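You operate a simulated robot arm through the tools that you are given. There is no shell and no other tool. Be economical: measure what you need, move in short steps, check, and stop when the job is done.

You run a simulated two-armed robot. Do the job below in one go: nothing can be reset, and whatever is moved stays where it is left.

Task
Wipe up the spill on the grey bench top with the wipe and put it back.

It is judged by the outcome, as a careful person would: the job done as asked, and still so three seconds after it is handed in. It fails if anything else is knocked over, pushed out of place, dropped, spilled or broken.

Robot
Two 7-joint arms with two-finger parallel grippers on one trunk, on a base that drives. Base frame: it is fixed to the floor where the robot stands at the start and does not move with it; the origin is under the middle of the robot, x ahead of it, y to its left, z up. Lengths are in mm, angles in rad, forces in N, time in s.
The left shoulder is at the start at [50, 177, 1029], the right one opposite. With the tool pointing down near the work surface each hand reaches from about 180 to 700 mm from the robot's upright axis, wherever it stands, measured 20 degrees to its own side. Payload 3.43 kg a hand.
Tool frame (each hand has its own): the origin (TCP) lies between the finger pads and is the grasp point; the fingertips stand 34 mm ahead of it; z points along the fingers, y is the line along which they close. Largest opening 128 mm; finger width 24, thickness 12; the body of the gripper, 48 by 130 mm, starts 96 mm behind the TCP.
Orientation is that of the tool frame in the base frame, as a unit quaternion [w, x, y, z]. With the fingers straight down and closing along the base's y, the tool's x points along the base's -x, its y along +y and its z along -z.

Tools
- The arms move only by the tool arm_command. It takes "left_steps", "right_steps" or both (then of equal length, played together; a hand with none holds still); each is a list of rows, each a list of 3 entries, a list of its own where there are three numbers: the turn, a rotation vector about the tool's x, y, z in units of 8 degrees (1.0 is 8 degrees), then the shift along the tool's x, y, z in units of 30 mm (1.0 is 30 mm), then the opening, from 0 (shut) to 1 (fully open). In form: [[[ax, ay, az], [x, y, z], grip], ...]. A call has 1 to 20 rows; each row shifts and turns the commanded pose from where the row before left it, along the tool's axes as they then stand. A call with a number of a shift or a turn outside -1 to 1 is refused whole. Each row takes 0.2 s and may step no farther than 50 mm and 0.15 rad from the row before; otherwise, or with a gripper value out of range, the whole call is refused. A pose out of reach is approached as far as the arm can. The call stops where the force on the tool passes 40 N (or 10 N more than at its start, if that is more) or the arm is blocked; 0.2 s more then pass. Each finger travels about 108 mm/s and halts on what it meets, pressing with about 29 N; the grip force reading is that of the motor and also rises with nothing between the fingers. The clock runs only during rows and for 0.2 s after the last one: add rows that do not move to give the fingers time. The reply holds the time, the measured pose of the TCP, the force on the tool along the base axes, the opening and the grip force, in the units named above and with some noise, with the torque about the TCP (base axes, N m) and any sound that the robot's microphone picked up, and new pictures: "pictures" is both (left out), scene, wrist or none (wrist: the cameras of the hands that moved).
- Cameras (640 x 400 px; columns grow to the right, rows downward): "scene" is now at [137.4, -70.5, 1236.2]; the picture's right is [-0.63, -0.78, 0.00], its down [-0.20, 0.16, -0.97] and it looks along [0.75, -0.61, -0.26] (base axes); focal length 268 px, centre (320, 200). "left" rides on the left gripper at [76, 11, -160] in its tool frame; the picture's right is [-0.15, 0.99, 0.00], its down [-0.88, -0.13, -0.46] and it looks along [-0.45, -0.07, 0.89] (tool axes); focal length 234 px, centre (320, 200). "right" rides on the right gripper at [76, -11, -160] in its tool frame; the picture's right is [0.15, 0.99, 0.00], its down [-0.88, 0.13, -0.46] and it looks along [-0.45, 0.07, 0.89] (tool axes); focal length 234 px, centre (320, 200). There is no depth. A picture from a camera that has moved, and an enlarged one, comes with that camera's place and axes in the base frame and with its lens. The place of the scene camera against the robot may be out by one fixed shift of up to 25 mm in any direction.
- move_column(by): slides the trunk up (or, below 0, down) by that many mm; the arms and the scene camera ride with it, the base frame stays. It gives what a move gives, with no picture.
- drive_base(legs): drives the robot by 1 to 6 legs, each [ahead, turn to the left] in mm and rad, along the robot's own axes; the way and the turn of a leg run together, so that a leg with both is an arc; at most 1500 mm and 3.142 rad a leg. The arms and the cameras ride along, it lands a little off, and it stops where it bumps. It gives what a move gives, and a new picture of the scene camera.
- pan_tilt(pan, tilt): turns the head with the scene camera to pan (to the left, within 1.396 rad either way) and tilt (down, from -0.506 to 1.204), counted from straight ahead of the robot. It gives what a move gives, and a new picture of the scene camera.
- close_up(camera, box): a new picture of the part [left, top, right, bottom] of that camera's present view, enlarged. It takes no simulated time.
- sign_off(): hands the job in; it is judged then, once.

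Work in short steps. Places have to be worked out from the pictures, the camera data and where the tool is seen: move nearer, look again, correct. Check each grasp and each placing, and mend what went wrong. You have 120 turns and 260 pictures in all, those below and enlarged ones among them. Open the grippers and draw the arms clear of the work before you hand the job in, unless the task says otherwise; then end with one line.

The tools are called after ">>>" as name(argument=value, ...) on one line, values as JSON. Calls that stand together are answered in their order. arm_command: Moves the arms, as the interface text tells. Its arguments: {"type":"object","properties":{"left_steps":{"type":"array"},"right_steps":{"type":"array"},"pictures":{"type":"string","enum":["both","scene","wrist","none"]}},"required":[]} The other tools are called the same way: move_column (by) slides the trunk up or down; drive_base (legs) drives the base; pan_tilt (pan, tilt) turns the head that bears the scene camera; close_up (camera, box) takes an enlarged picture of a part of a camera's view; sign_off () hands the job in.

At the start:

```text
t: 0.0
left_tool_pos: [367.9, -60.3, 1140.2]
left_orientation: [-0.001, -0.001, 1.0, 0.0]
left_contact_force: [0.8, 0.5, -0.3]
left_ft_torque: [-0.01, -0.01, -0.01]
left_grip_width: 127.8
left_grasp_force: 0.1
right_tool_pos: [280.0, -340.4, 1121.5]
right_orientation: [0.0, 0.001, 1.0, 0.0]
right_contact_force: [-0.5, 0.5, -0.2]
right_ft_torque: [0.02, -0.05, -0.01]
right_grip_width: 128.0
right_grasp_force: 0.1
trunk travel left (down, up): [-200.0, 201.0]
robot x, y, heading: [1.5, -2.2, -0.002]
head pan, tilt: [-0.681, 0.258]
```

scene: 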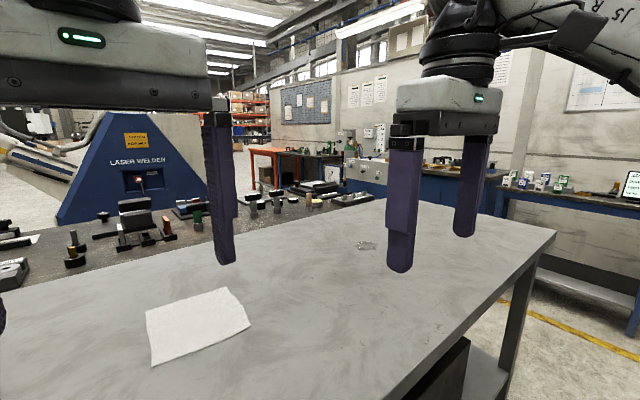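
right: 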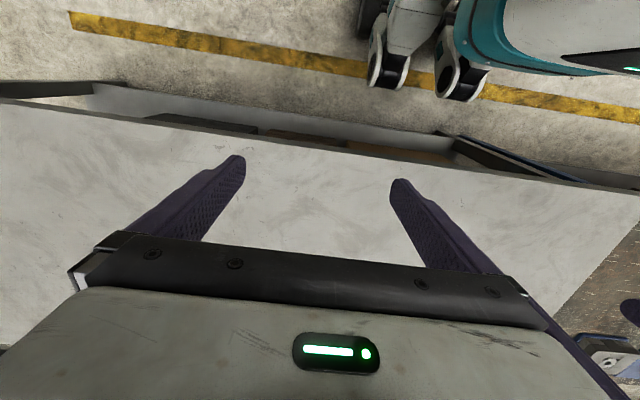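
left: 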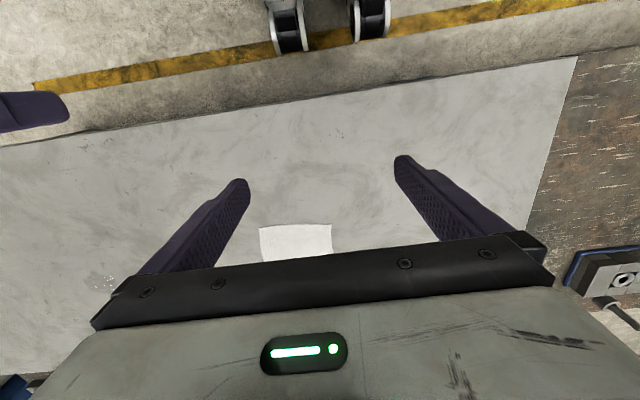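

The wipe looks to be near [690,-175] and the spill near [740,-780]. Both are at the limit of reach, so I tilt the head down to see the bench edge and the room ahead of the base.

>>> pan_tilt(pan=0.0, tilt=1.0)

>>> pan_tilt(pan=-0.9, tilt=0.6)

```text
t: 1.1
left_tool_pos: [367.7, -61.3, 1139.1]
left_orientation: [0.0, -0.001, 1.0, 0.0]
left_contact_force: [0.6, 0.5, 0.2]
left_ft_torque: [0.01, 0.01, 0.0]
left_grip_width: 128.1
left_grasp_force: 0.0
right_tool_pos: [279.3, -339.9, 1121.5]
right_orientation: [0.001, 0.001, 1.0, 0.0]
right_contact_force: [0.2, -0.4, -0.1]
right_ft_torque: [0.02, -0.01, -0.01]
right_grip_width: 127.9
right_grasp_force: 0.1
trunk travel left (down, up): [-200.0, 201.0]
robot x, y, heading: [-0.1, -0.5, -0.002]
head pan, tilt: [0.0, 1.0]
camera scene: at [134.5, -11.8, 1172.9], right [0.0, -1.0, 0.0], down [-0.84, 0.0, -0.54], along [0.54, 0.0, -0.84], focal length 268 px, centre (320, 200)
```

scene: 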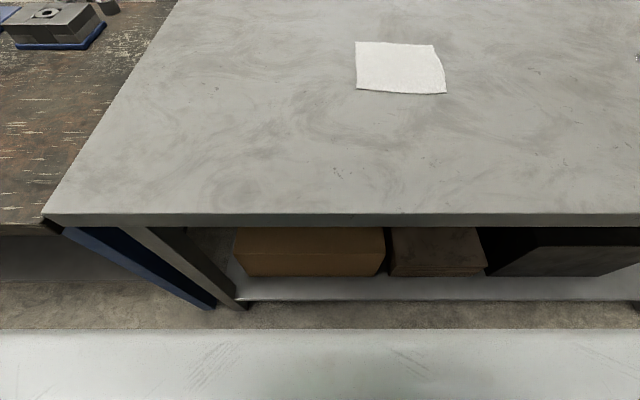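

```text
t: 2.3
left_tool_pos: [368.2, -61.5, 1140.6]
left_orientation: [0.0, -0.002, 1.0, 0.0]
left_contact_force: [0.2, -0.2, 0.0]
left_ft_torque: [-0.03, 0.02, -0.02]
left_grip_width: 128.3
left_grasp_force: 0.1
right_tool_pos: [280.1, -340.0, 1122.0]
right_orientation: [0.0, 0.001, 1.0, 0.0]
right_contact_force: [0.5, 0.4, 0.6]
right_ft_torque: [0.01, 0.01, 0.03]
right_grip_width: 128.0
right_grasp_force: 0.1
trunk travel left (down, up): [-200.0, 201.0]
robot x, y, heading: [1.7, 1.5, 0.001]
head pan, tilt: [-0.901, 0.6]
camera scene: at [119.8, -80.9, 1204.8], right [-0.78, -0.62, 0.0], down [-0.35, 0.44, -0.82], along [0.51, -0.65, -0.57], focal length 268 px, centre (320, 200)
```

scene: 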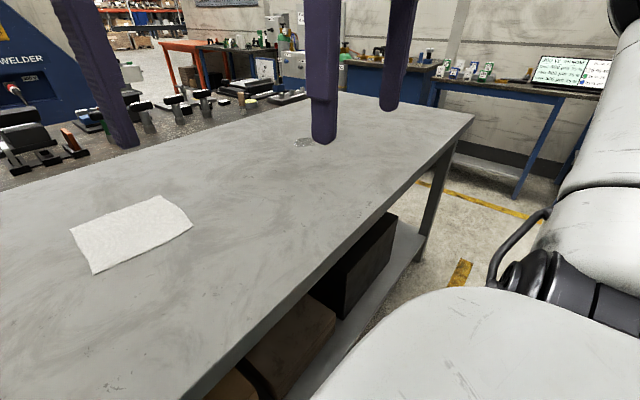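

Wipe appears near [710,-170] (near edge about x=615) and the spill near [722,-757]. I check where the robot's base front sits relative to the bench edge using the wrist cameras.

>>> close_up(camera="right", box=[320, 0, 640, 200])

>>> close_up(camera="left", box=[0, 0, 640, 400])

>>> pan_tilt(pan=-1.39, tilt=0.9)

```text
2.00 times, centred on (480, 100) of right
camera zoom: at [203.4, -350.3, 1281.0], right [-0.15, 0.99, 0.0], down [0.88, 0.13, 0.46], along [0.45, 0.07, -0.89], focal length 468 px, centre (0, 400)
```

zoom: 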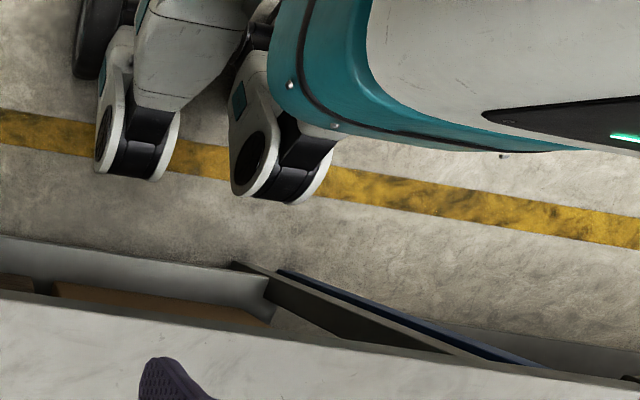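

```text
1.00 times, centred on (320, 200) of left
camera zoom: at [290.8, -49.8, 1299.8], right [0.14, 0.99, 0.0], down [0.88, -0.13, 0.46], along [0.45, -0.07, -0.89], focal length 234 px, centre (320, 200)
```

zoom: 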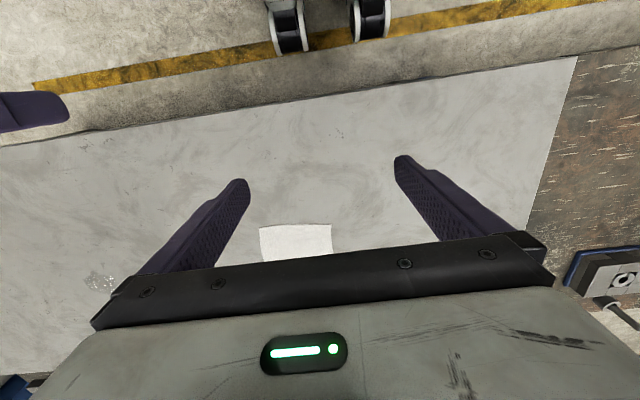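

```text
t: 3.2
left_tool_pos: [368.9, -61.6, 1140.6]
left_orientation: [-0.001, -0.001, 1.0, -0.001]
left_contact_force: [1.1, -1.2, -0.4]
left_ft_torque: [-0.02, -0.04, 0.03]
left_grip_width: 127.9
left_grasp_force: 0.1
right_tool_pos: [280.5, -341.4, 1121.4]
right_orientation: [0.0, 0.0, 1.0, 0.001]
right_contact_force: [0.3, 0.2, 0.0]
right_ft_torque: [0.0, 0.01, 0.02]
right_grip_width: 128.0
right_grasp_force: 0.0
trunk travel left (down, up): [-200.0, 201.0]
robot x, y, heading: [0.8, 0.5, 0.003]
head pan, tilt: [-1.389, 0.901]
camera scene: at [78.5, -86.0, 1180.1], right [-0.98, -0.18, 0.0], down [-0.14, 0.77, -0.62], along [0.11, -0.61, -0.78], focal length 268 px, centre (320, 200)
```

scene: 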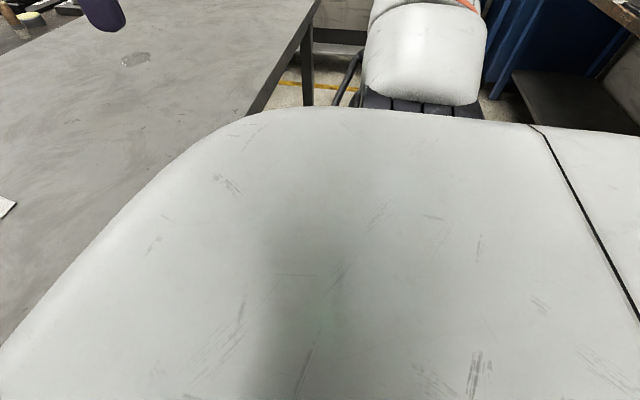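

The base front stands about 130 mm from the bench shelf, so I can move ahead roughly 90 mm. I look at the floor to the right and behind before planning the sideways drive.

>>> pan_tilt(pan=-1.39, tilt=0.3)

>>> pan_tilt(pan=1.39, tilt=0.4)

```text
t: 4.2
left_tool_pos: [368.5, -60.9, 1140.1]
left_orientation: [0.0, 0.0, 1.0, 0.0]
left_contact_force: [1.0, 0.1, 0.7]
left_ft_torque: [0.04, 0.01, 0.01]
left_grip_width: 127.9
left_grasp_force: 0.1
right_tool_pos: [279.3, -339.5, 1121.1]
right_orientation: [0.0, 0.001, 1.0, -0.001]
right_contact_force: [0.2, -0.3, -0.6]
right_ft_torque: [0.01, 0.0, 0.02]
right_grip_width: 127.9
right_grasp_force: 0.1
trunk travel left (down, up): [-200.0, 201.0]
robot x, y, heading: [-0.1, 1.7, 0.0]
head pan, tilt: [-1.389, 0.3]
camera scene: at [81.7, -103.6, 1232.2], right [-0.98, -0.18, 0.0], down [-0.05, 0.29, -0.96], along [0.17, -0.94, -0.3], focal length 268 px, centre (320, 200)
```

scene: 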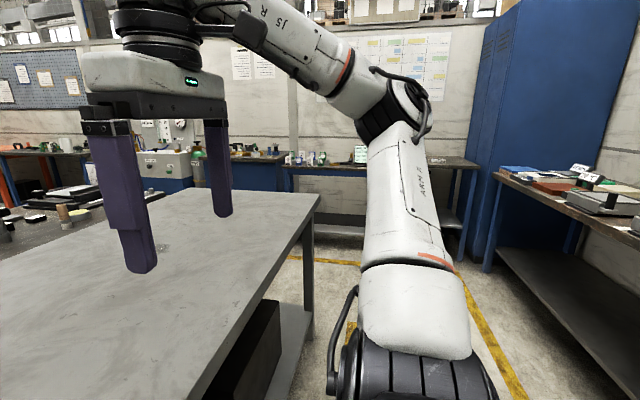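

```text
t: 6.7
left_tool_pos: [367.9, -61.6, 1140.4]
left_orientation: [0.001, -0.001, 1.0, -0.001]
left_contact_force: [-0.1, -0.8, -0.6]
left_ft_torque: [0.01, 0.01, 0.01]
left_grip_width: 127.7
left_grasp_force: 0.1
right_tool_pos: [279.6, -340.4, 1122.1]
right_orientation: [0.0, 0.001, 1.0, 0.0]
right_contact_force: [0.3, 1.6, -0.4]
right_ft_torque: [0.02, 0.03, -0.02]
right_grip_width: 127.7
right_grasp_force: 0.0
trunk travel left (down, up): [-200.0, 201.0]
robot x, y, heading: [-1.4, -0.1, -0.002]
head pan, tilt: [1.389, 0.4]
camera scene: at [81.6, 79.4, 1223.1], right [0.98, -0.18, 0.0], down [-0.07, -0.38, -0.92], along [0.17, 0.91, -0.39], focal length 268 px, centre (320, 200)
```

scene: 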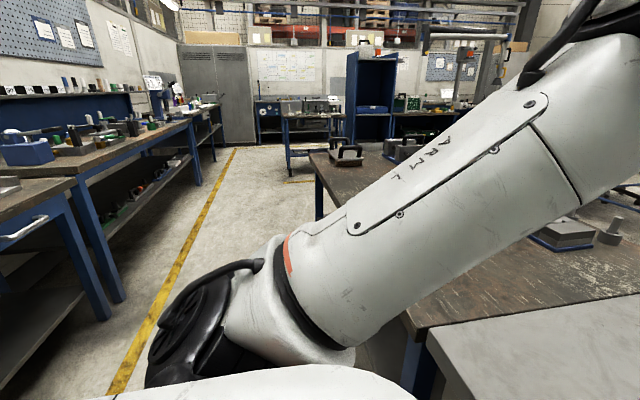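

Aisle behind is wide enough (back bench near x=-870). I drive 80 mm ahead and aim the head at the wipe.

>>> drive_base(legs=[[80, 0]])

>>> pan_tilt(pan=-0.3, tilt=0.6)

```text
t: 7.8
left_tool_pos: [439.9, -60.6, 1140.1]
left_orientation: [0.0, -0.001, 1.0, -0.001]
left_contact_force: [-0.2, 0.4, -0.6]
left_ft_torque: [-0.01, -0.03, 0.0]
left_grip_width: 128.2
left_grasp_force: 0.1
right_tool_pos: [351.9, -339.5, 1121.0]
right_orientation: [0.0, 0.001, 1.0, 0.0]
right_contact_force: [-0.2, 0.5, 0.4]
right_ft_torque: [-0.04, -0.02, 0.01]
right_grip_width: 128.0
right_grasp_force: 0.0
trunk travel left (down, up): [-200.0, 201.0]
robot x, y, heading: [66.8, 0.7, -0.001]
head pan, tilt: [1.389, 0.4]
stopped in leg 1: the robot was blocked; the commanded pose is now the measured one
camera scene: at [152.4, 79.5, 1223.1], right [0.98, -0.18, 0.0], down [-0.07, -0.38, -0.92], along [0.17, 0.91, -0.39], focal length 268 px, centre (320, 200)
```

scene: 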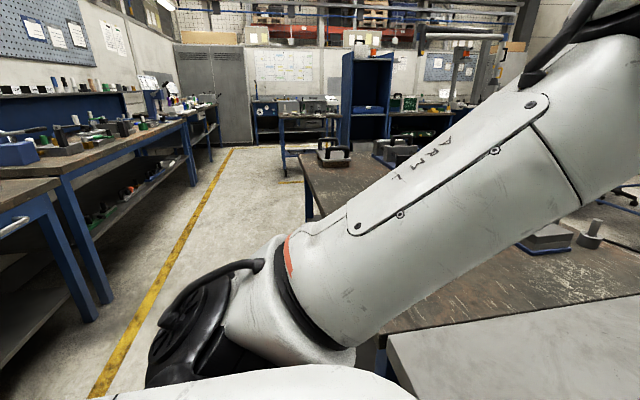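

```text
t: 9.6
left_tool_pos: [440.1, -60.8, 1140.1]
left_orientation: [0.0, -0.003, 1.0, 0.0]
left_contact_force: [0.0, 0.6, -0.2]
left_ft_torque: [0.01, 0.02, 0.0]
left_grip_width: 127.9
left_grasp_force: 0.0
right_tool_pos: [351.1, -340.9, 1121.2]
right_orientation: [-0.001, 0.001, 1.0, 0.0]
right_contact_force: [0.1, 0.6, -1.0]
right_ft_torque: [0.0, 0.02, 0.0]
right_grip_width: 128.1
right_grasp_force: 0.0
trunk travel left (down, up): [-200.0, 201.0]
robot x, y, heading: [72.9, 2.2, 0.0]
head pan, tilt: [-0.3, 0.6]
camera scene: at [220.9, -37.6, 1204.8], right [-0.29, -0.96, 0.0], down [-0.54, 0.17, -0.83], along [0.79, -0.24, -0.56], focal length 268 px, centre (320, 200)
```

scene: 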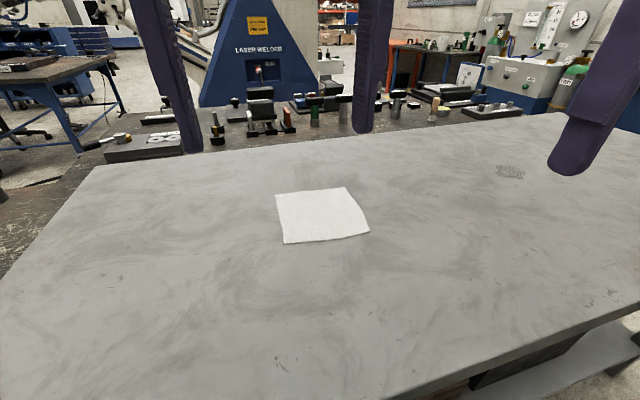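

The base stopped at x≈70 touching something, so I back off slightly. Then I swing the left hand out of the way and bring the right hand over the wipe's near part.

>>> drive_base(legs=[[-10, 0]])

>>> arm_command(left_steps=[[[0, 0, 0], [0, 0.7, 0], 1], [[0, 0, 0], [0, 0.7, 0], 1], [[0, 0, 0], [0, 0.7, 0], 1], [[0, 0, 0], [0, 0.7, 0], 1], [[0, 0, 0], [0, 0.7, 0], 1], [[0, 0, 0], [0, 0.7, 0], 1], [[0, 0, 0], [0, 0.7, 0], 1], [[0, 0, 0], [0, 0.7, 0], 1], [[0, 0, 0], [0, 0.7, 0], 1], [[0, 0, 0], [0, 0.7, 0], 1], [[0, 0, 0], [0, 0, 0], 1]], right_steps=[[[0, 0, 0], [-0.7, 0, 0], 1], [[0, 0, 0], [-0.7, 0.6, 0.33], 0.6], [[0, 0, 0], [-0.7, 0.6, 0.33], 0.6], [[0, 0, 0], [-0.7, 0.6, 0.33], 0.6], [[0, 0, 0], [-0.7, 0.6, 0.33], 0.6], [[0, 0, 0], [-0.7, 0.6, 0.33], 0.6], [[0, 0, 0], [-0.7, 0.6, 0.33], 0.6], [[0, 0, 0], [-0.7, 0.6, 0.33], 0.6], [[0, 0, 0], [-0.7, 0.6, 0.33], 0.6], [[0, 0, 0], [-0.7, 0.6, 0.33], 0.6], [[0, 0, 0], [0, 0, 0], 0.6]])

```text
t: 10.3
left_tool_pos: [429.9, -60.6, 1138.8]
left_orientation: [0.0, -0.003, 1.0, -0.001]
left_contact_force: [0.3, -0.4, -0.3]
left_ft_torque: [0.0, -0.02, 0.01]
left_grip_width: 127.9
left_grasp_force: 0.2
right_tool_pos: [341.8, -339.3, 1122.3]
right_orientation: [0.001, 0.0, 1.0, 0.0]
right_contact_force: [0.6, 0.6, 0.2]
right_ft_torque: [-0.01, -0.01, 0.01]
right_grip_width: 128.0
right_grasp_force: 0.0
trunk travel left (down, up): [-200.0, 201.0]
robot x, y, heading: [60.4, -3.0, 0.002]
head pan, tilt: [-0.3, 0.6]
camera scene: at [210.4, -37.6, 1204.9], right [-0.29, -0.96, 0.0], down [-0.54, 0.17, -0.83], along [0.79, -0.24, -0.56], focal length 268 px, centre (320, 200)
```

scene: 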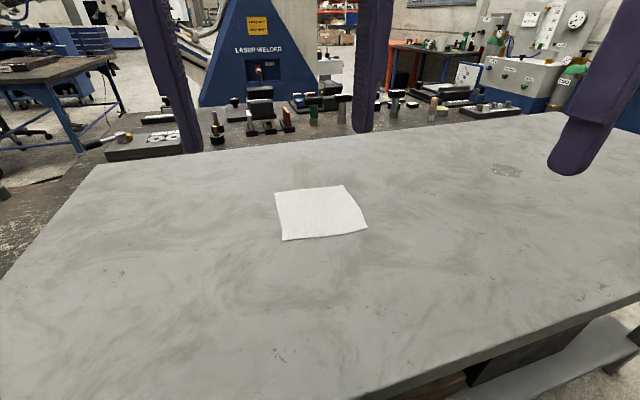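

```text
t: 12.7
left_tool_pos: [429.2, 148.5, 1138.0]
left_orientation: [-0.001, -0.003, 1.0, 0.0]
left_contact_force: [-0.4, -0.9, -0.6]
left_ft_torque: [-0.03, 0.03, 0.02]
left_grip_width: 128.0
left_grasp_force: 0.1
right_tool_pos: [539.2, -191.6, 1034.9]
right_orientation: [-0.001, 0.003, 1.0, 0.001]
right_contact_force: [-0.6, 0.0, 0.2]
right_ft_torque: [0.01, 0.02, 0.02]
right_grip_width: 76.8
right_grasp_force: 0.1
right hand out of reach, approached as far as the arm can: row 10
trunk travel left (down, up): [-200.0, 201.0]
robot x, y, heading: [61.9, 2.8, 0.003]
head pan, tilt: [-0.3, 0.6]
camera scene: at [211.2, -37.8, 1204.7], right [-0.29, -0.96, 0.0], down [-0.54, 0.17, -0.82], along [0.79, -0.24, -0.57], focal length 268 px, centre (320, 200)
camera right: at [463.3, -201.5, 1195.2], right [-0.14, 0.99, 0.0], down [0.88, 0.12, 0.46], along [0.45, 0.07, -0.89], focal length 234 px, centre (320, 200)
camera left: at [353.3, 160.0, 1297.6], right [0.14, 0.99, 0.0], down [0.88, -0.13, 0.45], along [0.45, -0.07, -0.89], focal length 234 px, centre (320, 200)
```

scene: 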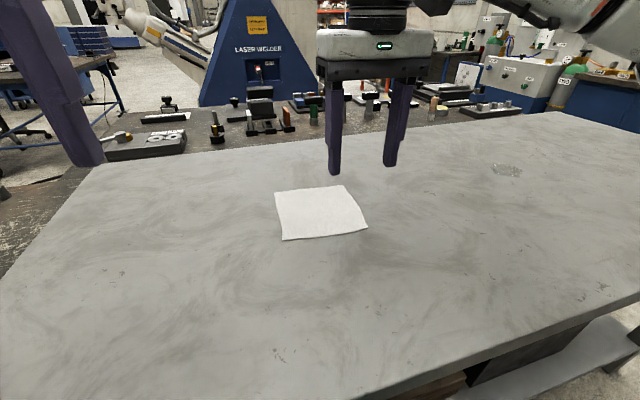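
right: 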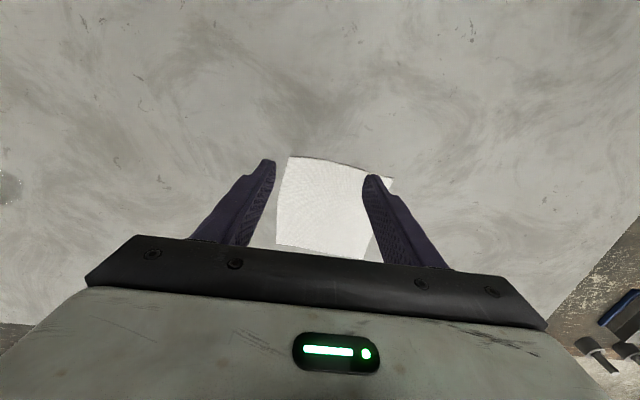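
left: 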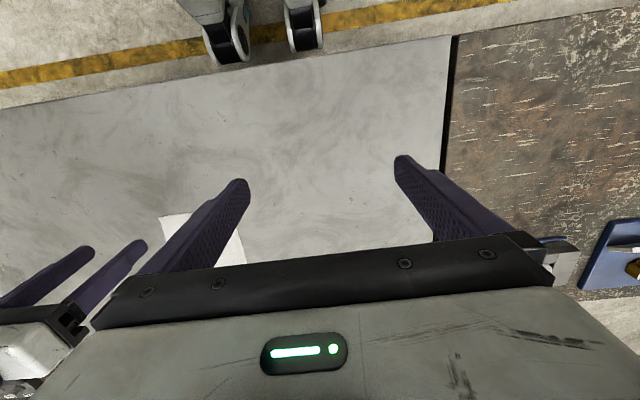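

From the wrist view the wipe spans x≈590–790, y≈−240…−35. The reach limit came from height, so I descend first while easing toward its near edge centre [625,-140].

>>> arm_command(right_steps=[[[0, 0, 0], [0, 0.4, 1], 0.6], [[0, 0, 0], [0, 0.4, 1], 0.6], [[0, 0, 0], [0, 0.4, 1], 0.6], [[0, 0, 0], [0, 0.4, 1], 0.6], [[0, 0, 0], [-0.5, 0, 1], 0.6], [[0, 0, 0], [-0.8, 0, 0], 0.6], [[0, 0, 0], [-0.8, 0, 0], 0.6], [[0, 0, 0], [-0.8, 0, 0], 0.6], [[0, 0, 0], [0, 0, 0], 0.6]])

```text
t: 14.7
left_tool_pos: [429.0, 148.5, 1137.5]
left_orientation: [0.0, -0.003, 1.0, -0.001]
left_contact_force: [-0.2, 0.0, -0.5]
left_ft_torque: [0.01, 0.0, 0.01]
left_grip_width: 127.8
left_grasp_force: 0.0
right_tool_pos: [582.6, -190.5, 889.3]
right_orientation: [0.001, 0.001, 1.0, 0.002]
right_contact_force: [0.2, -0.5, -0.3]
right_ft_torque: [0.0, -0.01, 0.0]
right_grip_width: 76.8
right_grasp_force: 0.1
right hand out of reach, approached as far as the arm can: row 4, 5, 6, 7, 8
trunk travel left (down, up): [-200.0, 201.0]
robot x, y, heading: [59.8, -2.4, 0.001]
head pan, tilt: [-0.3, 0.6]
camera scene: at [210.8, -37.6, 1204.8], right [-0.29, -0.96, 0.0], down [-0.54, 0.17, -0.83], along [0.79, -0.24, -0.56], focal length 268 px, centre (320, 200)
camera right: at [506.4, -201.3, 1048.5], right [-0.15, 0.99, 0.0], down [0.88, 0.13, 0.46], along [0.45, 0.07, -0.89], focal length 234 px, centre (320, 200)
```

scene: 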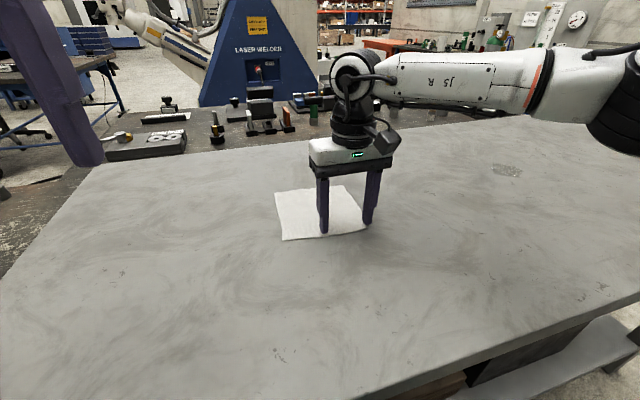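
right: 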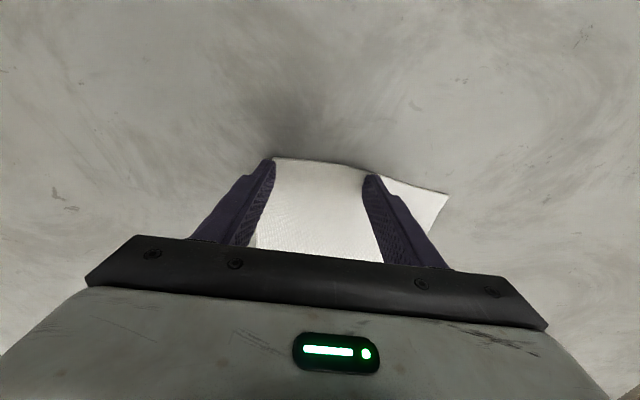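

Reaching toward the centreline is what limits the right arm; it needs the target about 20° to its right. I raise and retract the hand, then shift the robot ~105 mm to the left.

>>> arm_command(right_steps=[[[0, 0, 0], [0.5, 0, -1], 0.6], [[0, 0, 0], [1, 0, -1], 0.6], [[0, 0, 0], [1, 0, -1], 0.6], [[0, 0, 0], [1, 0, -1], 0.6], [[0, 0, 0], [1, 0, -1], 0.6], [[0, 0, 0], [1, -1, -1], 0.6], [[0, 0, 0], [1, -1, 0], 0.6]], pictures="none")

>>> drive_base(legs=[[-130, 0], [0, 1.2], [110, 0], [0, -1.2]])

```text
refused: row 6 steps farther than a row can; nothing moved
```

```text
t: 22.6
left_tool_pos: [344.5, 257.5, 1138.8]
left_orientation: [0.0, -0.011, 1.0, -0.002]
left_contact_force: [0.8, 0.2, -0.3]
left_ft_torque: [0.02, 0.0, -0.01]
left_grip_width: 128.1
left_grasp_force: 0.0
right_tool_pos: [504.3, -79.7, 888.3]
right_orientation: [0.001, -0.008, 1.0, 0.001]
right_contact_force: [0.6, -0.1, -0.1]
right_ft_torque: [0.0, 0.02, -0.02]
right_grip_width: 76.9
right_grasp_force: 0.1
trunk travel left (down, up): [-200.0, 201.0]
robot x, y, heading: [-24.9, 102.5, 0.015]
head pan, tilt: [-0.3, 0.6]
camera scene: at [129.2, 67.7, 1204.8], right [-0.28, -0.96, 0.0], down [-0.54, 0.16, -0.83], along [0.79, -0.23, -0.56], focal length 268 px, centre (320, 200)
```

scene: 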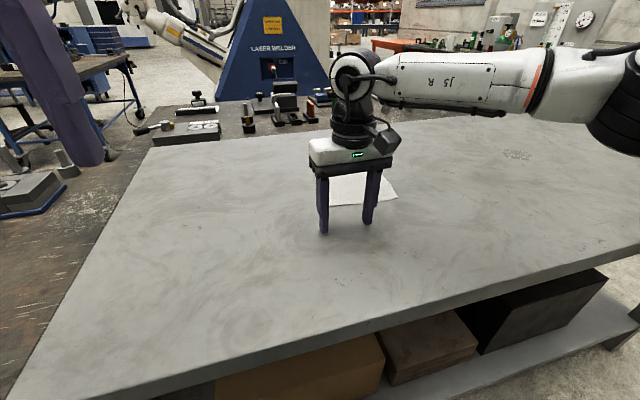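

The arm call was refused but the drive went through; nothing was hit. Now at y≈102, I move the hand to y≈-140 and then drive the base ahead to the bench.

>>> arm_command(right_steps=[[[0, 0, 0], [0, -0.7, 0], 0.6], [[0, 0, 0], [0, -0.7, 0], 0.6], [[0, 0, 0], [0, -0.6, 0], 0.6]], pictures="none")

>>> drive_base(legs=[[84, -0.015]])

>>> arm_command(right_steps=[[[0, 0, 0], [0, 0, 0], 0.6]], pictures="wrist")

```text
t: 23.4
left_tool_pos: [345.4, 257.2, 1137.9]
left_orientation: [-0.001, -0.01, 1.0, -0.001]
left_contact_force: [0.6, 0.4, -0.3]
left_ft_torque: [-0.01, -0.03, 0.0]
left_grip_width: 127.9
left_grasp_force: 0.1
right_tool_pos: [504.2, -139.6, 888.9]
right_orientation: [0.002, -0.007, 1.0, 0.002]
right_contact_force: [-0.6, 0.4, 0.0]
right_ft_torque: [0.03, 0.0, -0.01]
right_grip_width: 76.9
right_grasp_force: 0.2
trunk travel left (down, up): [-200.0, 201.0]
robot x, y, heading: [-20.5, 105.1, 0.017]
head pan, tilt: [-0.3, 0.6]
```

```text
t: 24.5
left_tool_pos: [432.1, 253.5, 1138.4]
left_orientation: [-0.001, -0.003, 1.0, 0.0]
left_contact_force: [0.8, 0.0, 0.1]
left_ft_torque: [0.03, 0.03, 0.0]
left_grip_width: 128.0
left_grasp_force: 0.1
right_tool_pos: [584.8, -146.4, 887.3]
right_orientation: [0.001, -0.001, 1.0, 0.002]
right_contact_force: [0.3, -0.1, 0.8]
right_ft_torque: [0.01, 0.04, 0.0]
right_grip_width: 76.7
right_grasp_force: 0.1
trunk travel left (down, up): [-200.0, 201.0]
robot x, y, heading: [67.3, 104.7, 0.003]
head pan, tilt: [-0.3, 0.6]
camera scene: at [212.9, 66.6, 1204.7], right [-0.29, -0.96, 0.0], down [-0.54, 0.16, -0.82], along [0.79, -0.24, -0.57], focal length 268 px, centre (320, 200)
```

scene: 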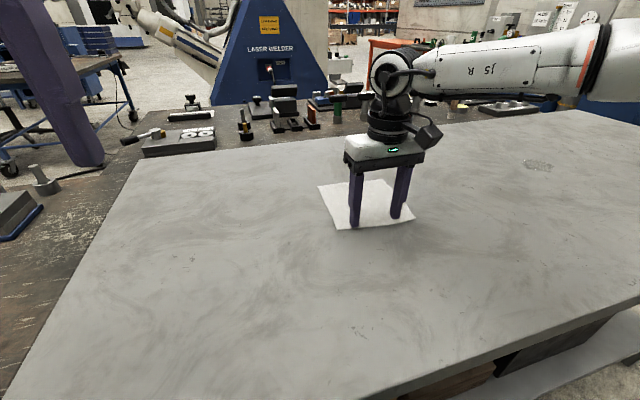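

```text
t: 24.9
left_tool_pos: [430.2, 253.6, 1138.0]
left_orientation: [0.0, -0.004, 1.0, 0.0]
left_contact_force: [0.9, -0.7, 0.1]
left_ft_torque: [0.02, 0.01, 0.0]
left_grip_width: 127.9
left_grasp_force: 0.1
right_tool_pos: [584.3, -146.4, 888.8]
right_orientation: [0.001, 0.0, 1.0, 0.002]
right_contact_force: [0.1, 0.1, 0.6]
right_ft_torque: [0.03, 0.0, 0.0]
right_grip_width: 76.9
right_grasp_force: 0.0
trunk travel left (down, up): [-200.0, 201.0]
robot x, y, heading: [61.8, 105.0, 0.002]
head pan, tilt: [-0.3, 0.6]
camera right: at [508.0, -157.1, 1048.2], right [-0.15, 0.99, 0.0], down [0.88, 0.13, 0.46], along [0.45, 0.07, -0.89], focal length 234 px, centre (320, 200)
```

right: 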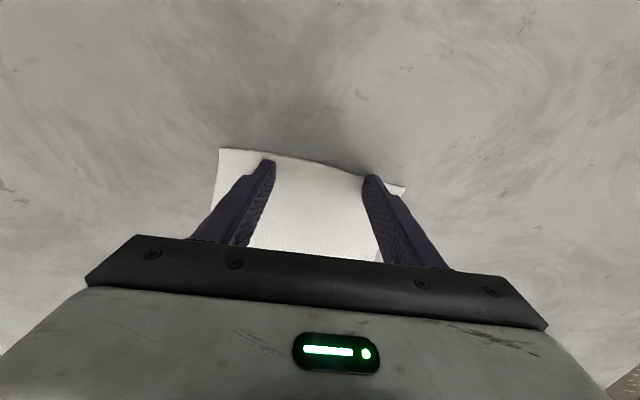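

Let me look closely at the wipe's near edge between the fingers.

>>> close_up(camera="right", box=[200, 130, 440, 280])

>>> close_up(camera="scene", box=[300, 140, 460, 240])

```text
2.67 times, centred on (320, 205) of right
camera zoom: at [508.0, -157.1, 1048.2], right [-0.15, 0.99, 0.0], down [0.88, 0.13, 0.46], along [0.45, 0.07, -0.89], focal length 624 px, centre (320, 187)
```

zoom: 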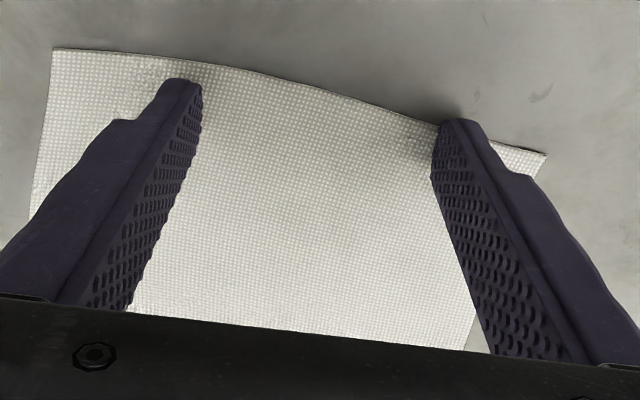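

```text
4.00 times, centred on (380, 190) of scene
camera zoom: at [212.3, 66.6, 1204.8], right [-0.29, -0.96, 0.0], down [-0.54, 0.16, -0.82], along [0.79, -0.24, -0.57], focal length 1073 px, centre (80, 240)
```

zoom: 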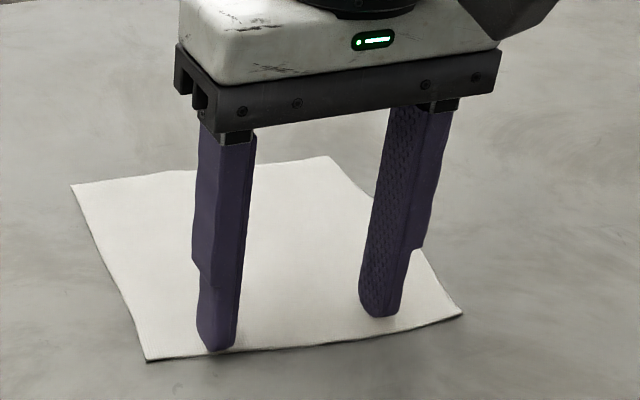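

It is a thin, soft cloth. I move 40 mm in from the edge and lower to just above contact.

>>> arm_command(right_steps=[[[0, 0, 0], [-0.7, 0.2, 0], 0.45], [[0, 0, 0], [-0.7, 0, 0.5], 0.45], [[0, 0, 0], [0, 0, 0.5], 0.45], [[0, 0, 0], [0, 0, 0.4], 0.45], [[0, 0, 0], [0, 0, 0.2], 0.45], [[0, 0, 0], [0, 0, 0.1], 0.45], [[0, 0, 0], [0, 0, 0], 0.45]], pictures="wrist")

```text
t: 25.6
left_tool_pos: [432.3, 254.0, 1137.8]
left_orientation: [0.0, -0.004, 1.0, -0.001]
left_contact_force: [0.8, 0.4, 0.3]
left_ft_torque: [-0.02, 0.02, 0.01]
left_grip_width: 128.0
left_grasp_force: 0.0
right_tool_pos: [626.4, -138.2, 886.0]
right_orientation: [0.01, -0.001, 1.0, 0.004]
right_contact_force: [-2.5, 0.1, 15.1]
right_ft_torque: [-0.52, 0.23, -0.08]
right_grip_width: 57.6
right_grasp_force: 0.0
trunk travel left (down, up): [-200.0, 201.0]
robot x, y, heading: [62.7, 100.1, 0.002]
head pan, tilt: [-0.3, 0.6]
stopped in row 3 (right hand): the force on the tool passed its limit (the readings are from after the stop); the commanded pose is now the measured one
camera right: at [546.7, -150.3, 1043.4], right [-0.15, 0.99, 0.01], down [0.87, 0.13, 0.47], along [0.47, 0.08, -0.88], focal length 234 px, centre (320, 200)
```

right: 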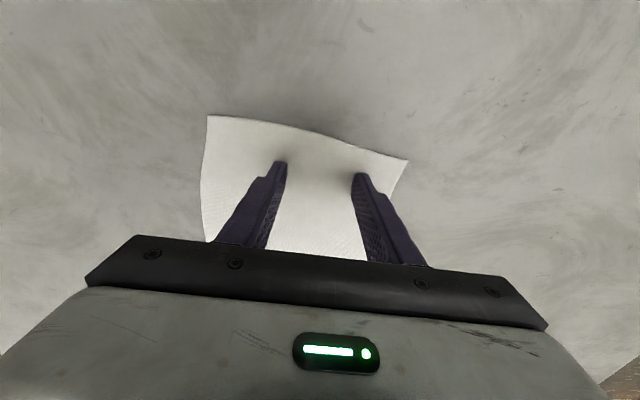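

Contact came at TCP z≈886, so the bench top is really at z≈851 (which reconciles the camera estimates: wipe centre ≈[660,-150], ~170 mm square; spill ≈[680,-680]). The fingertips press on the cloth; I close the fingers to pinch a fold.

>>> arm_command(right_steps=[[[0, 0, 0], [0, 0, 0], 0.3], [[0, 0, 0], [0, 0, 0], 0.15], [[0, 0, 0], [0, 0, 0], 0], [[0, 0, 0], [0, 0, 0], 0], [[0, 0, 0], [0, 0, 0], 0], [[0, 0, 0], [0, 0, 0], 0]])

```text
t: 26.9
left_tool_pos: [429.1, 253.6, 1138.3]
left_orientation: [0.001, -0.003, 1.0, -0.001]
left_contact_force: [0.6, 1.0, -1.2]
left_ft_torque: [0.01, 0.02, -0.02]
left_grip_width: 127.9
left_grasp_force: 0.0
right_tool_pos: [625.0, -138.7, 885.1]
right_orientation: [0.012, -0.001, 1.0, 0.005]
right_contact_force: [2.9, -0.7, 25.9]
right_ft_torque: [-0.11, 0.12, 0.05]
right_grip_width: 3.0
right_grasp_force: 28.6
trunk travel left (down, up): [-200.0, 201.0]
robot x, y, heading: [61.8, 101.5, 0.003]
head pan, tilt: [-0.3, 0.6]
camera scene: at [210.4, 67.5, 1205.3], right [-0.29, -0.96, 0.0], down [-0.54, 0.16, -0.83], along [0.79, -0.24, -0.56], focal length 268 px, centre (320, 200)
camera right: at [545.7, -149.7, 1043.0], right [-0.15, 0.99, 0.0], down [0.87, 0.13, 0.48], along [0.47, 0.07, -0.88], focal length 234 px, centre (320, 200)
```

scene: 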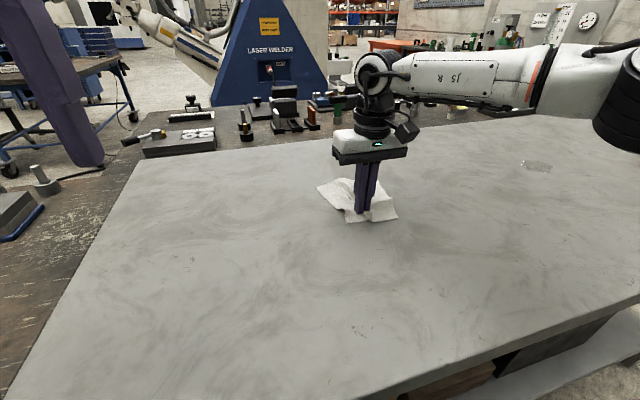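
right: 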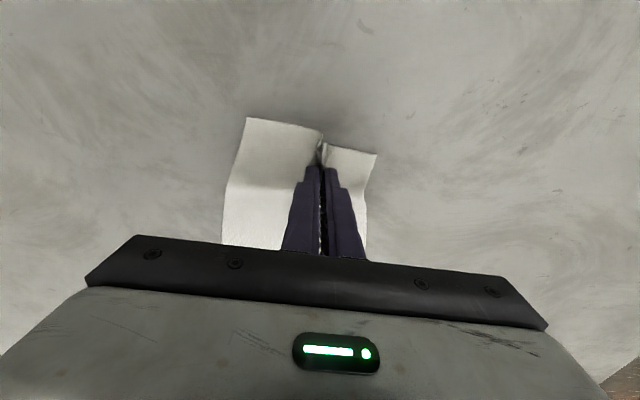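

Width is 3 mm with 29 N, and a fold is between the fingers. I lift 120 mm and check.

>>> arm_command(right_steps=[[[0, 0, 0], [0, 0, -0.5], 0], [[0, 0, 0], [0, 0, -0.7], 0], [[0, 0, 0], [0, 0, -0.7], 0], [[0, 0, 0], [0, 0, -0.7], 0], [[0, 0, 0], [0, 0, -0.7], 0], [[0, 0, 0], [0.5, 0, -0.7], 0], [[0, 0, 0], [0, 0, 0], 0]])

```text
t: 28.6
left_tool_pos: [431.2, 254.9, 1138.1]
left_orientation: [-0.001, -0.004, 1.0, -0.001]
left_contact_force: [0.7, -0.7, 0.4]
left_ft_torque: [0.01, -0.01, 0.02]
left_grip_width: 128.0
left_grasp_force: 0.1
right_tool_pos: [603.6, -143.7, 998.4]
right_orientation: [0.007, -0.001, 1.0, 0.004]
right_contact_force: [0.5, 0.4, -0.1]
right_ft_torque: [0.01, -0.02, 0.0]
right_grip_width: 3.1
right_grasp_force: 28.7
right hand out of reach, approached as far as the arm can: row 5
trunk travel left (down, up): [-200.0, 201.0]
robot x, y, heading: [59.1, 103.7, 0.006]
head pan, tilt: [-0.3, 0.6]
camera scene: at [212.4, 66.5, 1204.8], right [-0.29, -0.96, 0.0], down [-0.54, 0.16, -0.82], along [0.79, -0.24, -0.57], focal length 268 px, centre (320, 200)
camera right: at [525.1, -155.6, 1157.3], right [-0.15, 0.99, 0.01], down [0.87, 0.13, 0.47], along [0.46, 0.07, -0.88], focal length 234 px, centre (320, 200)
```

scene: 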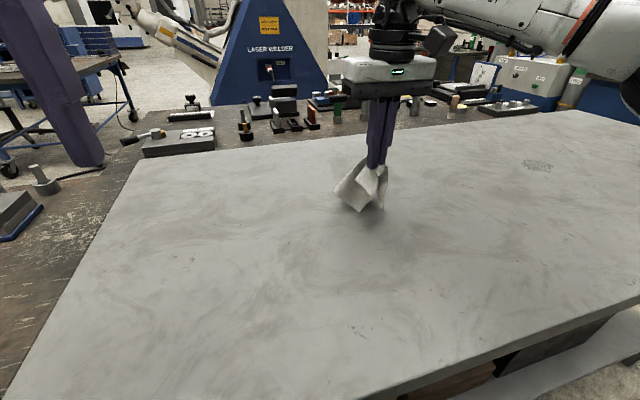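
right: 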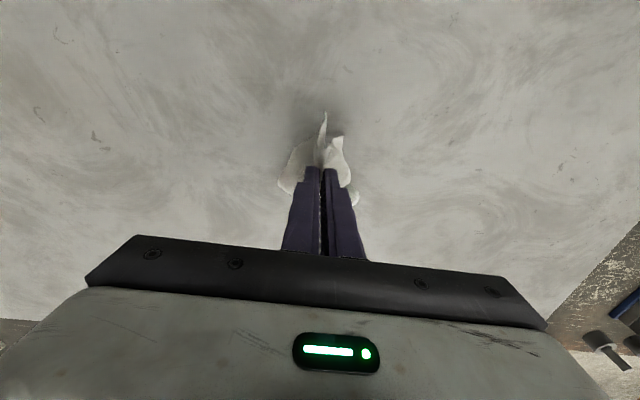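

The cloth is held. I retract and raise the hand before driving.

>>> arm_command(right_steps=[[[0, 0, 0], [0.9, -0.5, -0.5], 0], [[0, 0, 0], [0.9, -0.5, -0.5], 0], [[0, 0, 0], [0.9, -0.5, -0.5], 0], [[0, 0, 0], [0.9, -0.5, -0.5], 0], [[0, 0, 0], [0.9, -0.5, -0.5], 0], [[0, 0, 0], [0, 0, 0], 0]], pictures="none")

```text
t: 29.9
left_tool_pos: [431.1, 254.7, 1137.5]
left_orientation: [-0.001, -0.003, 1.0, -0.001]
left_contact_force: [-0.2, -0.2, -0.7]
left_ft_torque: [-0.03, 0.02, 0.0]
left_grip_width: 127.8
left_grasp_force: 0.0
right_tool_pos: [466.4, -222.5, 1072.4]
right_orientation: [0.007, -0.001, 1.0, 0.004]
right_contact_force: [-0.4, 0.1, -0.7]
right_ft_torque: [0.0, 0.0, 0.0]
right_grip_width: 2.9
right_grasp_force: 28.9
trunk travel left (down, up): [-200.0, 201.0]
robot x, y, heading: [62.5, 104.6, -0.005]
head pan, tilt: [-0.3, 0.6]
```

Now I drive: back off, turn right, run ~545 mm along the bench, and turn back.

>>> drive_base(legs=[[-150, 0], [0, -1.566], [545, 0], [0, 1.57]])

```text
t: 41.9
left_tool_pos: [273.6, -298.6, 1137.9]
left_orientation: [-0.001, -0.013, 1.0, -0.001]
left_contact_force: [-0.6, 0.1, 0.2]
left_ft_torque: [0.0, 0.02, -0.01]
left_grip_width: 128.1
left_grasp_force: 0.0
right_tool_pos: [317.5, -773.1, 1071.1]
right_orientation: [0.007, -0.011, 1.0, 0.005]
right_contact_force: [1.1, 0.5, -0.4]
right_ft_torque: [0.02, 0.02, -0.03]
right_grip_width: 2.7
right_grasp_force: 28.7
trunk travel left (down, up): [-200.0, 201.0]
robot x, y, heading: [-87.5, -455.8, 0.026]
head pan, tilt: [-0.3, 0.6]
camera scene: at [58.4, -489.6, 1204.8], right [-0.27, -0.96, 0.0], down [-0.54, 0.15, -0.83], along [0.79, -0.22, -0.56], focal length 268 px, centre (320, 200)
```

scene: 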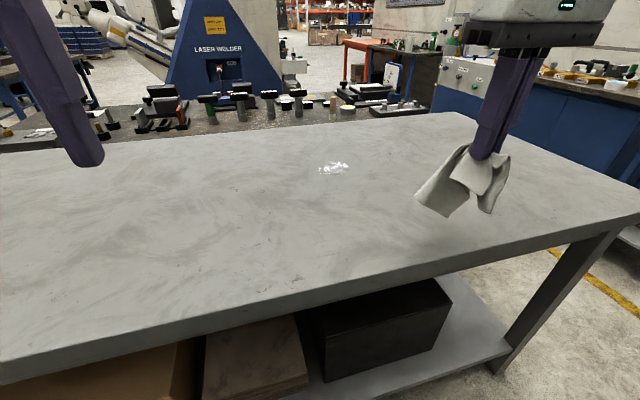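

At y≈−456; the spill shows ahead near [690,-690]. I drive up to the bench, straightening the heading.

>>> drive_base(legs=[[0, -0.026], [143, 0]])

>>> arm_command(right_steps=[[[0, 0, 0], [0, 0, 0], 0]], pictures="wrist")

```text
t: 43.6
left_tool_pos: [420.0, -309.5, 1138.2]
left_orientation: [0.0, 0.0, 1.0, 0.0]
left_contact_force: [0.5, 0.3, 0.2]
left_ft_torque: [0.03, 0.02, 0.04]
left_grip_width: 128.1
left_grasp_force: 0.0
right_tool_pos: [452.6, -783.4, 1071.3]
right_orientation: [0.007, 0.001, 1.0, 0.005]
right_contact_force: [0.2, 0.4, -0.8]
right_ft_torque: [0.01, 0.04, -0.02]
right_grip_width: 2.9
right_grasp_force: 28.7
trunk travel left (down, up): [-200.0, 201.0]
robot x, y, heading: [52.1, -456.3, -0.001]
head pan, tilt: [-0.3, 0.6]
camera scene: at [201.5, -493.9, 1204.7], right [-0.3, -0.95, 0.0], down [-0.54, 0.17, -0.82], along [0.79, -0.25, -0.57], focal length 268 px, centre (320, 200)
```

scene: 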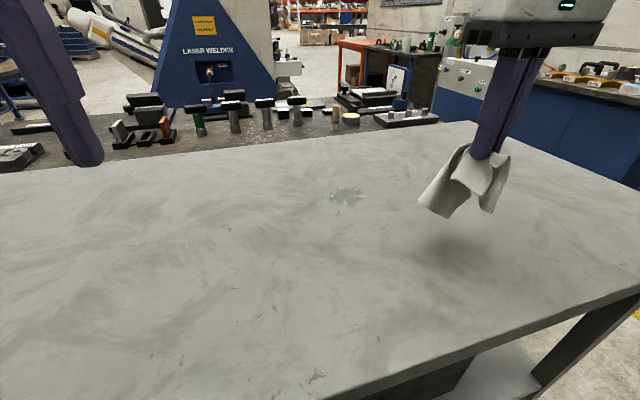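

```text
t: 44.0
left_tool_pos: [419.2, -309.0, 1137.0]
left_orientation: [-0.001, -0.001, 1.0, 0.0]
left_contact_force: [-0.5, 0.0, 0.2]
left_ft_torque: [0.01, 0.02, -0.03]
left_grip_width: 128.0
left_grasp_force: 0.2
right_tool_pos: [452.1, -784.4, 1071.6]
right_orientation: [0.007, 0.001, 1.0, 0.005]
right_contact_force: [-0.3, -0.8, -0.3]
right_ft_torque: [0.04, -0.02, -0.02]
right_grip_width: 3.0
right_grasp_force: 29.0
trunk travel left (down, up): [-200.0, 201.0]
robot x, y, heading: [49.6, -455.4, -0.003]
head pan, tilt: [-0.3, 0.6]
camera right: at [373.8, -795.1, 1229.6], right [-0.14, 0.99, 0.01], down [0.87, 0.12, 0.47], along [0.46, 0.07, -0.88], focal length 234 px, centre (320, 200)
```

right: 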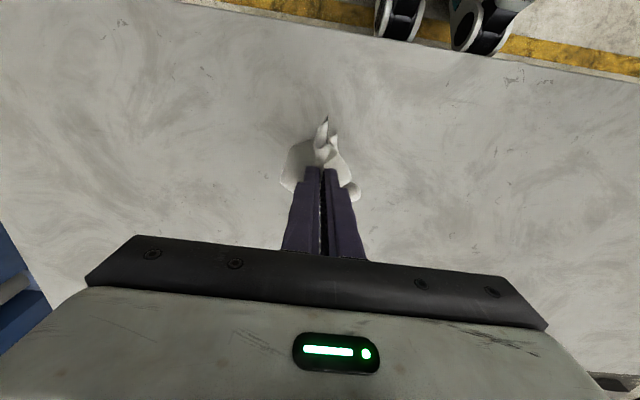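

Corrected spill estimate is ≈[688,-697], ~80 mm across. I bring the cloth down and ahead to just short of it, at TCP z≈940.

>>> arm_command(right_steps=[[[0, 0, 0], [-0.5, 0.37, 0.8], 0], [[0, 0, 0], [-0.6, 0.37, 0.8], 0], [[0, 0, 0], [-0.8, 0.37, 0.8], 0], [[0, 0, 0], [-0.8, 0.37, 0.6], 0], [[0, 0, 0], [-0.8, 0.37, 0.5], 0], [[0, 0, 0], [-0.8, 0.37, 0.4], 0], [[0, 0, 0], [-0.8, 0.37, 0.4], 0], [[0, 0, 0], [-0.8, 0.37, 0.1], 0], [[0, 0, 0], [0, 0, 0], 0]])

```text
t: 46.0
left_tool_pos: [421.3, -308.8, 1137.6]
left_orientation: [0.0, -0.001, 1.0, 0.0]
left_contact_force: [1.0, 0.4, 1.1]
left_ft_torque: [0.0, 0.0, 0.0]
left_grip_width: 128.0
left_grasp_force: 0.0
right_tool_pos: [614.2, -702.6, 940.9]
right_orientation: [0.009, 0.003, 1.0, 0.005]
right_contact_force: [0.4, 0.4, 0.2]
right_ft_torque: [-0.02, -0.01, -0.05]
right_grip_width: 2.7
right_grasp_force: 29.3
right hand out of reach, approached as far as the arm can: row 8
trunk travel left (down, up): [-200.0, 201.0]
robot x, y, heading: [52.7, -455.7, -0.004]
head pan, tilt: [-0.3, 0.6]
camera scene: at [201.0, -494.0, 1204.8], right [-0.3, -0.95, 0.0], down [-0.54, 0.17, -0.82], along [0.79, -0.25, -0.57], focal length 268 px, centre (320, 200)
camera right: at [534.9, -715.6, 1098.3], right [-0.14, 0.99, 0.01], down [0.87, 0.12, 0.47], along [0.47, 0.07, -0.88], focal length 234 px, centre (320, 200)
```

scene: 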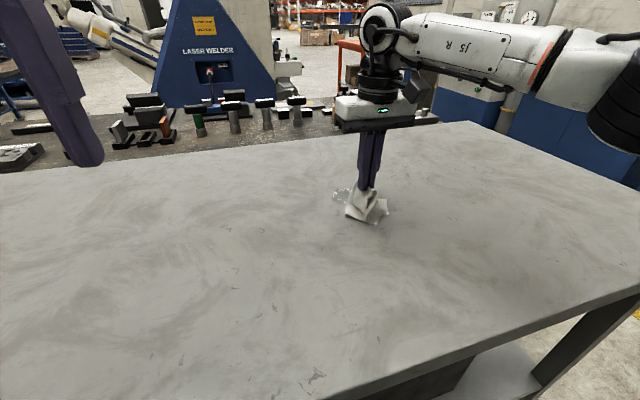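
right: 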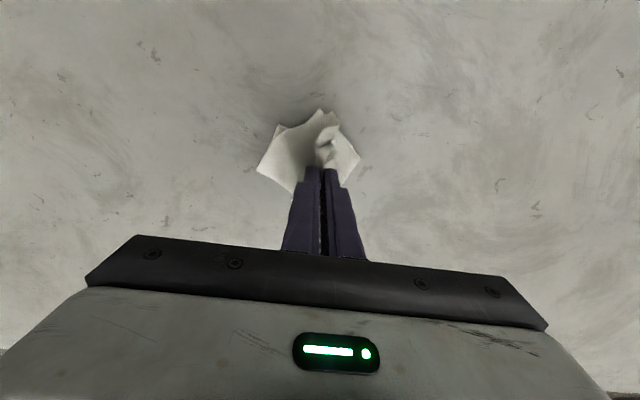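

The arm is at its reach limit with the wrist well above the shoulder, so I raise the trunk 120 mm to gain reach.

>>> move_column(by=120)

>>> arm_command(right_steps=[[[0, 0, 0], [0, 0, 0.9], 0], [[0, 0, 0], [0, 0, 0.9], 0], [[0, 0, 0], [0, 0, 0.9], 0], [[0, 0, 0], [0, 0, 0.9], 0], [[0, 0, 0], [-0.5, 0, 0.4], 0], [[0, 0, 0], [-0.5, 0, 0], 0], [[0, 0, 0], [-0.5, 0, 0], 0], [[0, 0, 0], [0, 0, 0], 0]])

```text
t: 47.5
left_tool_pos: [420.0, -307.7, 1257.6]
left_orientation: [0.0, 0.0, 1.0, -0.001]
left_contact_force: [-0.1, -1.6, -0.4]
left_ft_torque: [-0.01, 0.01, 0.0]
left_grip_width: 128.0
left_grasp_force: 0.0
right_tool_pos: [614.5, -703.6, 1059.5]
right_orientation: [0.008, 0.002, 1.0, 0.004]
right_contact_force: [-0.5, 0.6, -0.4]
right_ft_torque: [-0.02, 0.01, -0.01]
right_grip_width: 3.0
right_grasp_force: 28.7
trunk travel left (down, up): [-320.0, 81.0]
robot x, y, heading: [51.5, -454.6, -0.007]
head pan, tilt: [-0.3, 0.6]
```

```text
t: 49.3
left_tool_pos: [420.9, -308.0, 1258.3]
left_orientation: [-0.001, -0.001, 1.0, -0.001]
left_contact_force: [0.4, -0.1, 0.6]
left_ft_torque: [-0.01, 0.0, 0.0]
left_grip_width: 128.1
left_grasp_force: 0.1
right_tool_pos: [619.6, -719.8, 948.3]
right_orientation: [0.008, 0.001, 1.0, 0.005]
right_contact_force: [1.0, 0.6, -0.2]
right_ft_torque: [-0.01, -0.01, -0.06]
right_grip_width: 2.8
right_grasp_force: 29.2
right hand out of reach, approached as far as the arm can: row 4, 5, 6, 7
trunk travel left (down, up): [-320.0, 81.0]
robot x, y, heading: [50.9, -457.1, 0.0]
head pan, tilt: [-0.3, 0.6]
camera scene: at [201.0, -494.0, 1324.8], right [-0.3, -0.95, 0.0], down [-0.54, 0.17, -0.83], along [0.79, -0.25, -0.56], focal length 268 px, centre (320, 200)
camera right: at [539.7, -731.2, 1106.5], right [-0.14, 0.99, 0.01], down [0.87, 0.12, 0.47], along [0.47, 0.07, -0.88], focal length 234 px, centre (320, 200)
```

scene: 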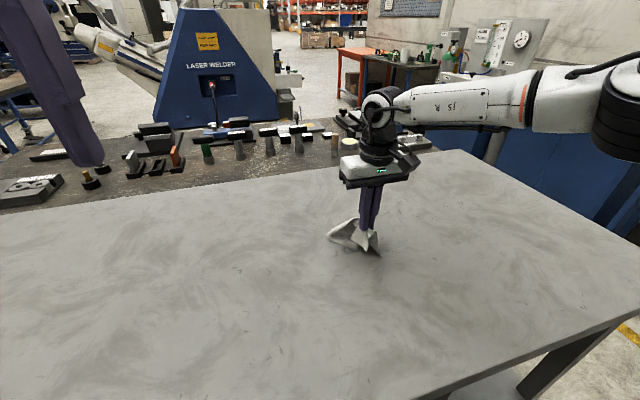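
right: 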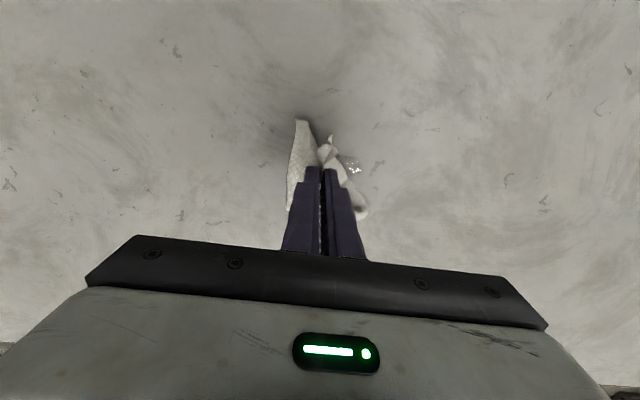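

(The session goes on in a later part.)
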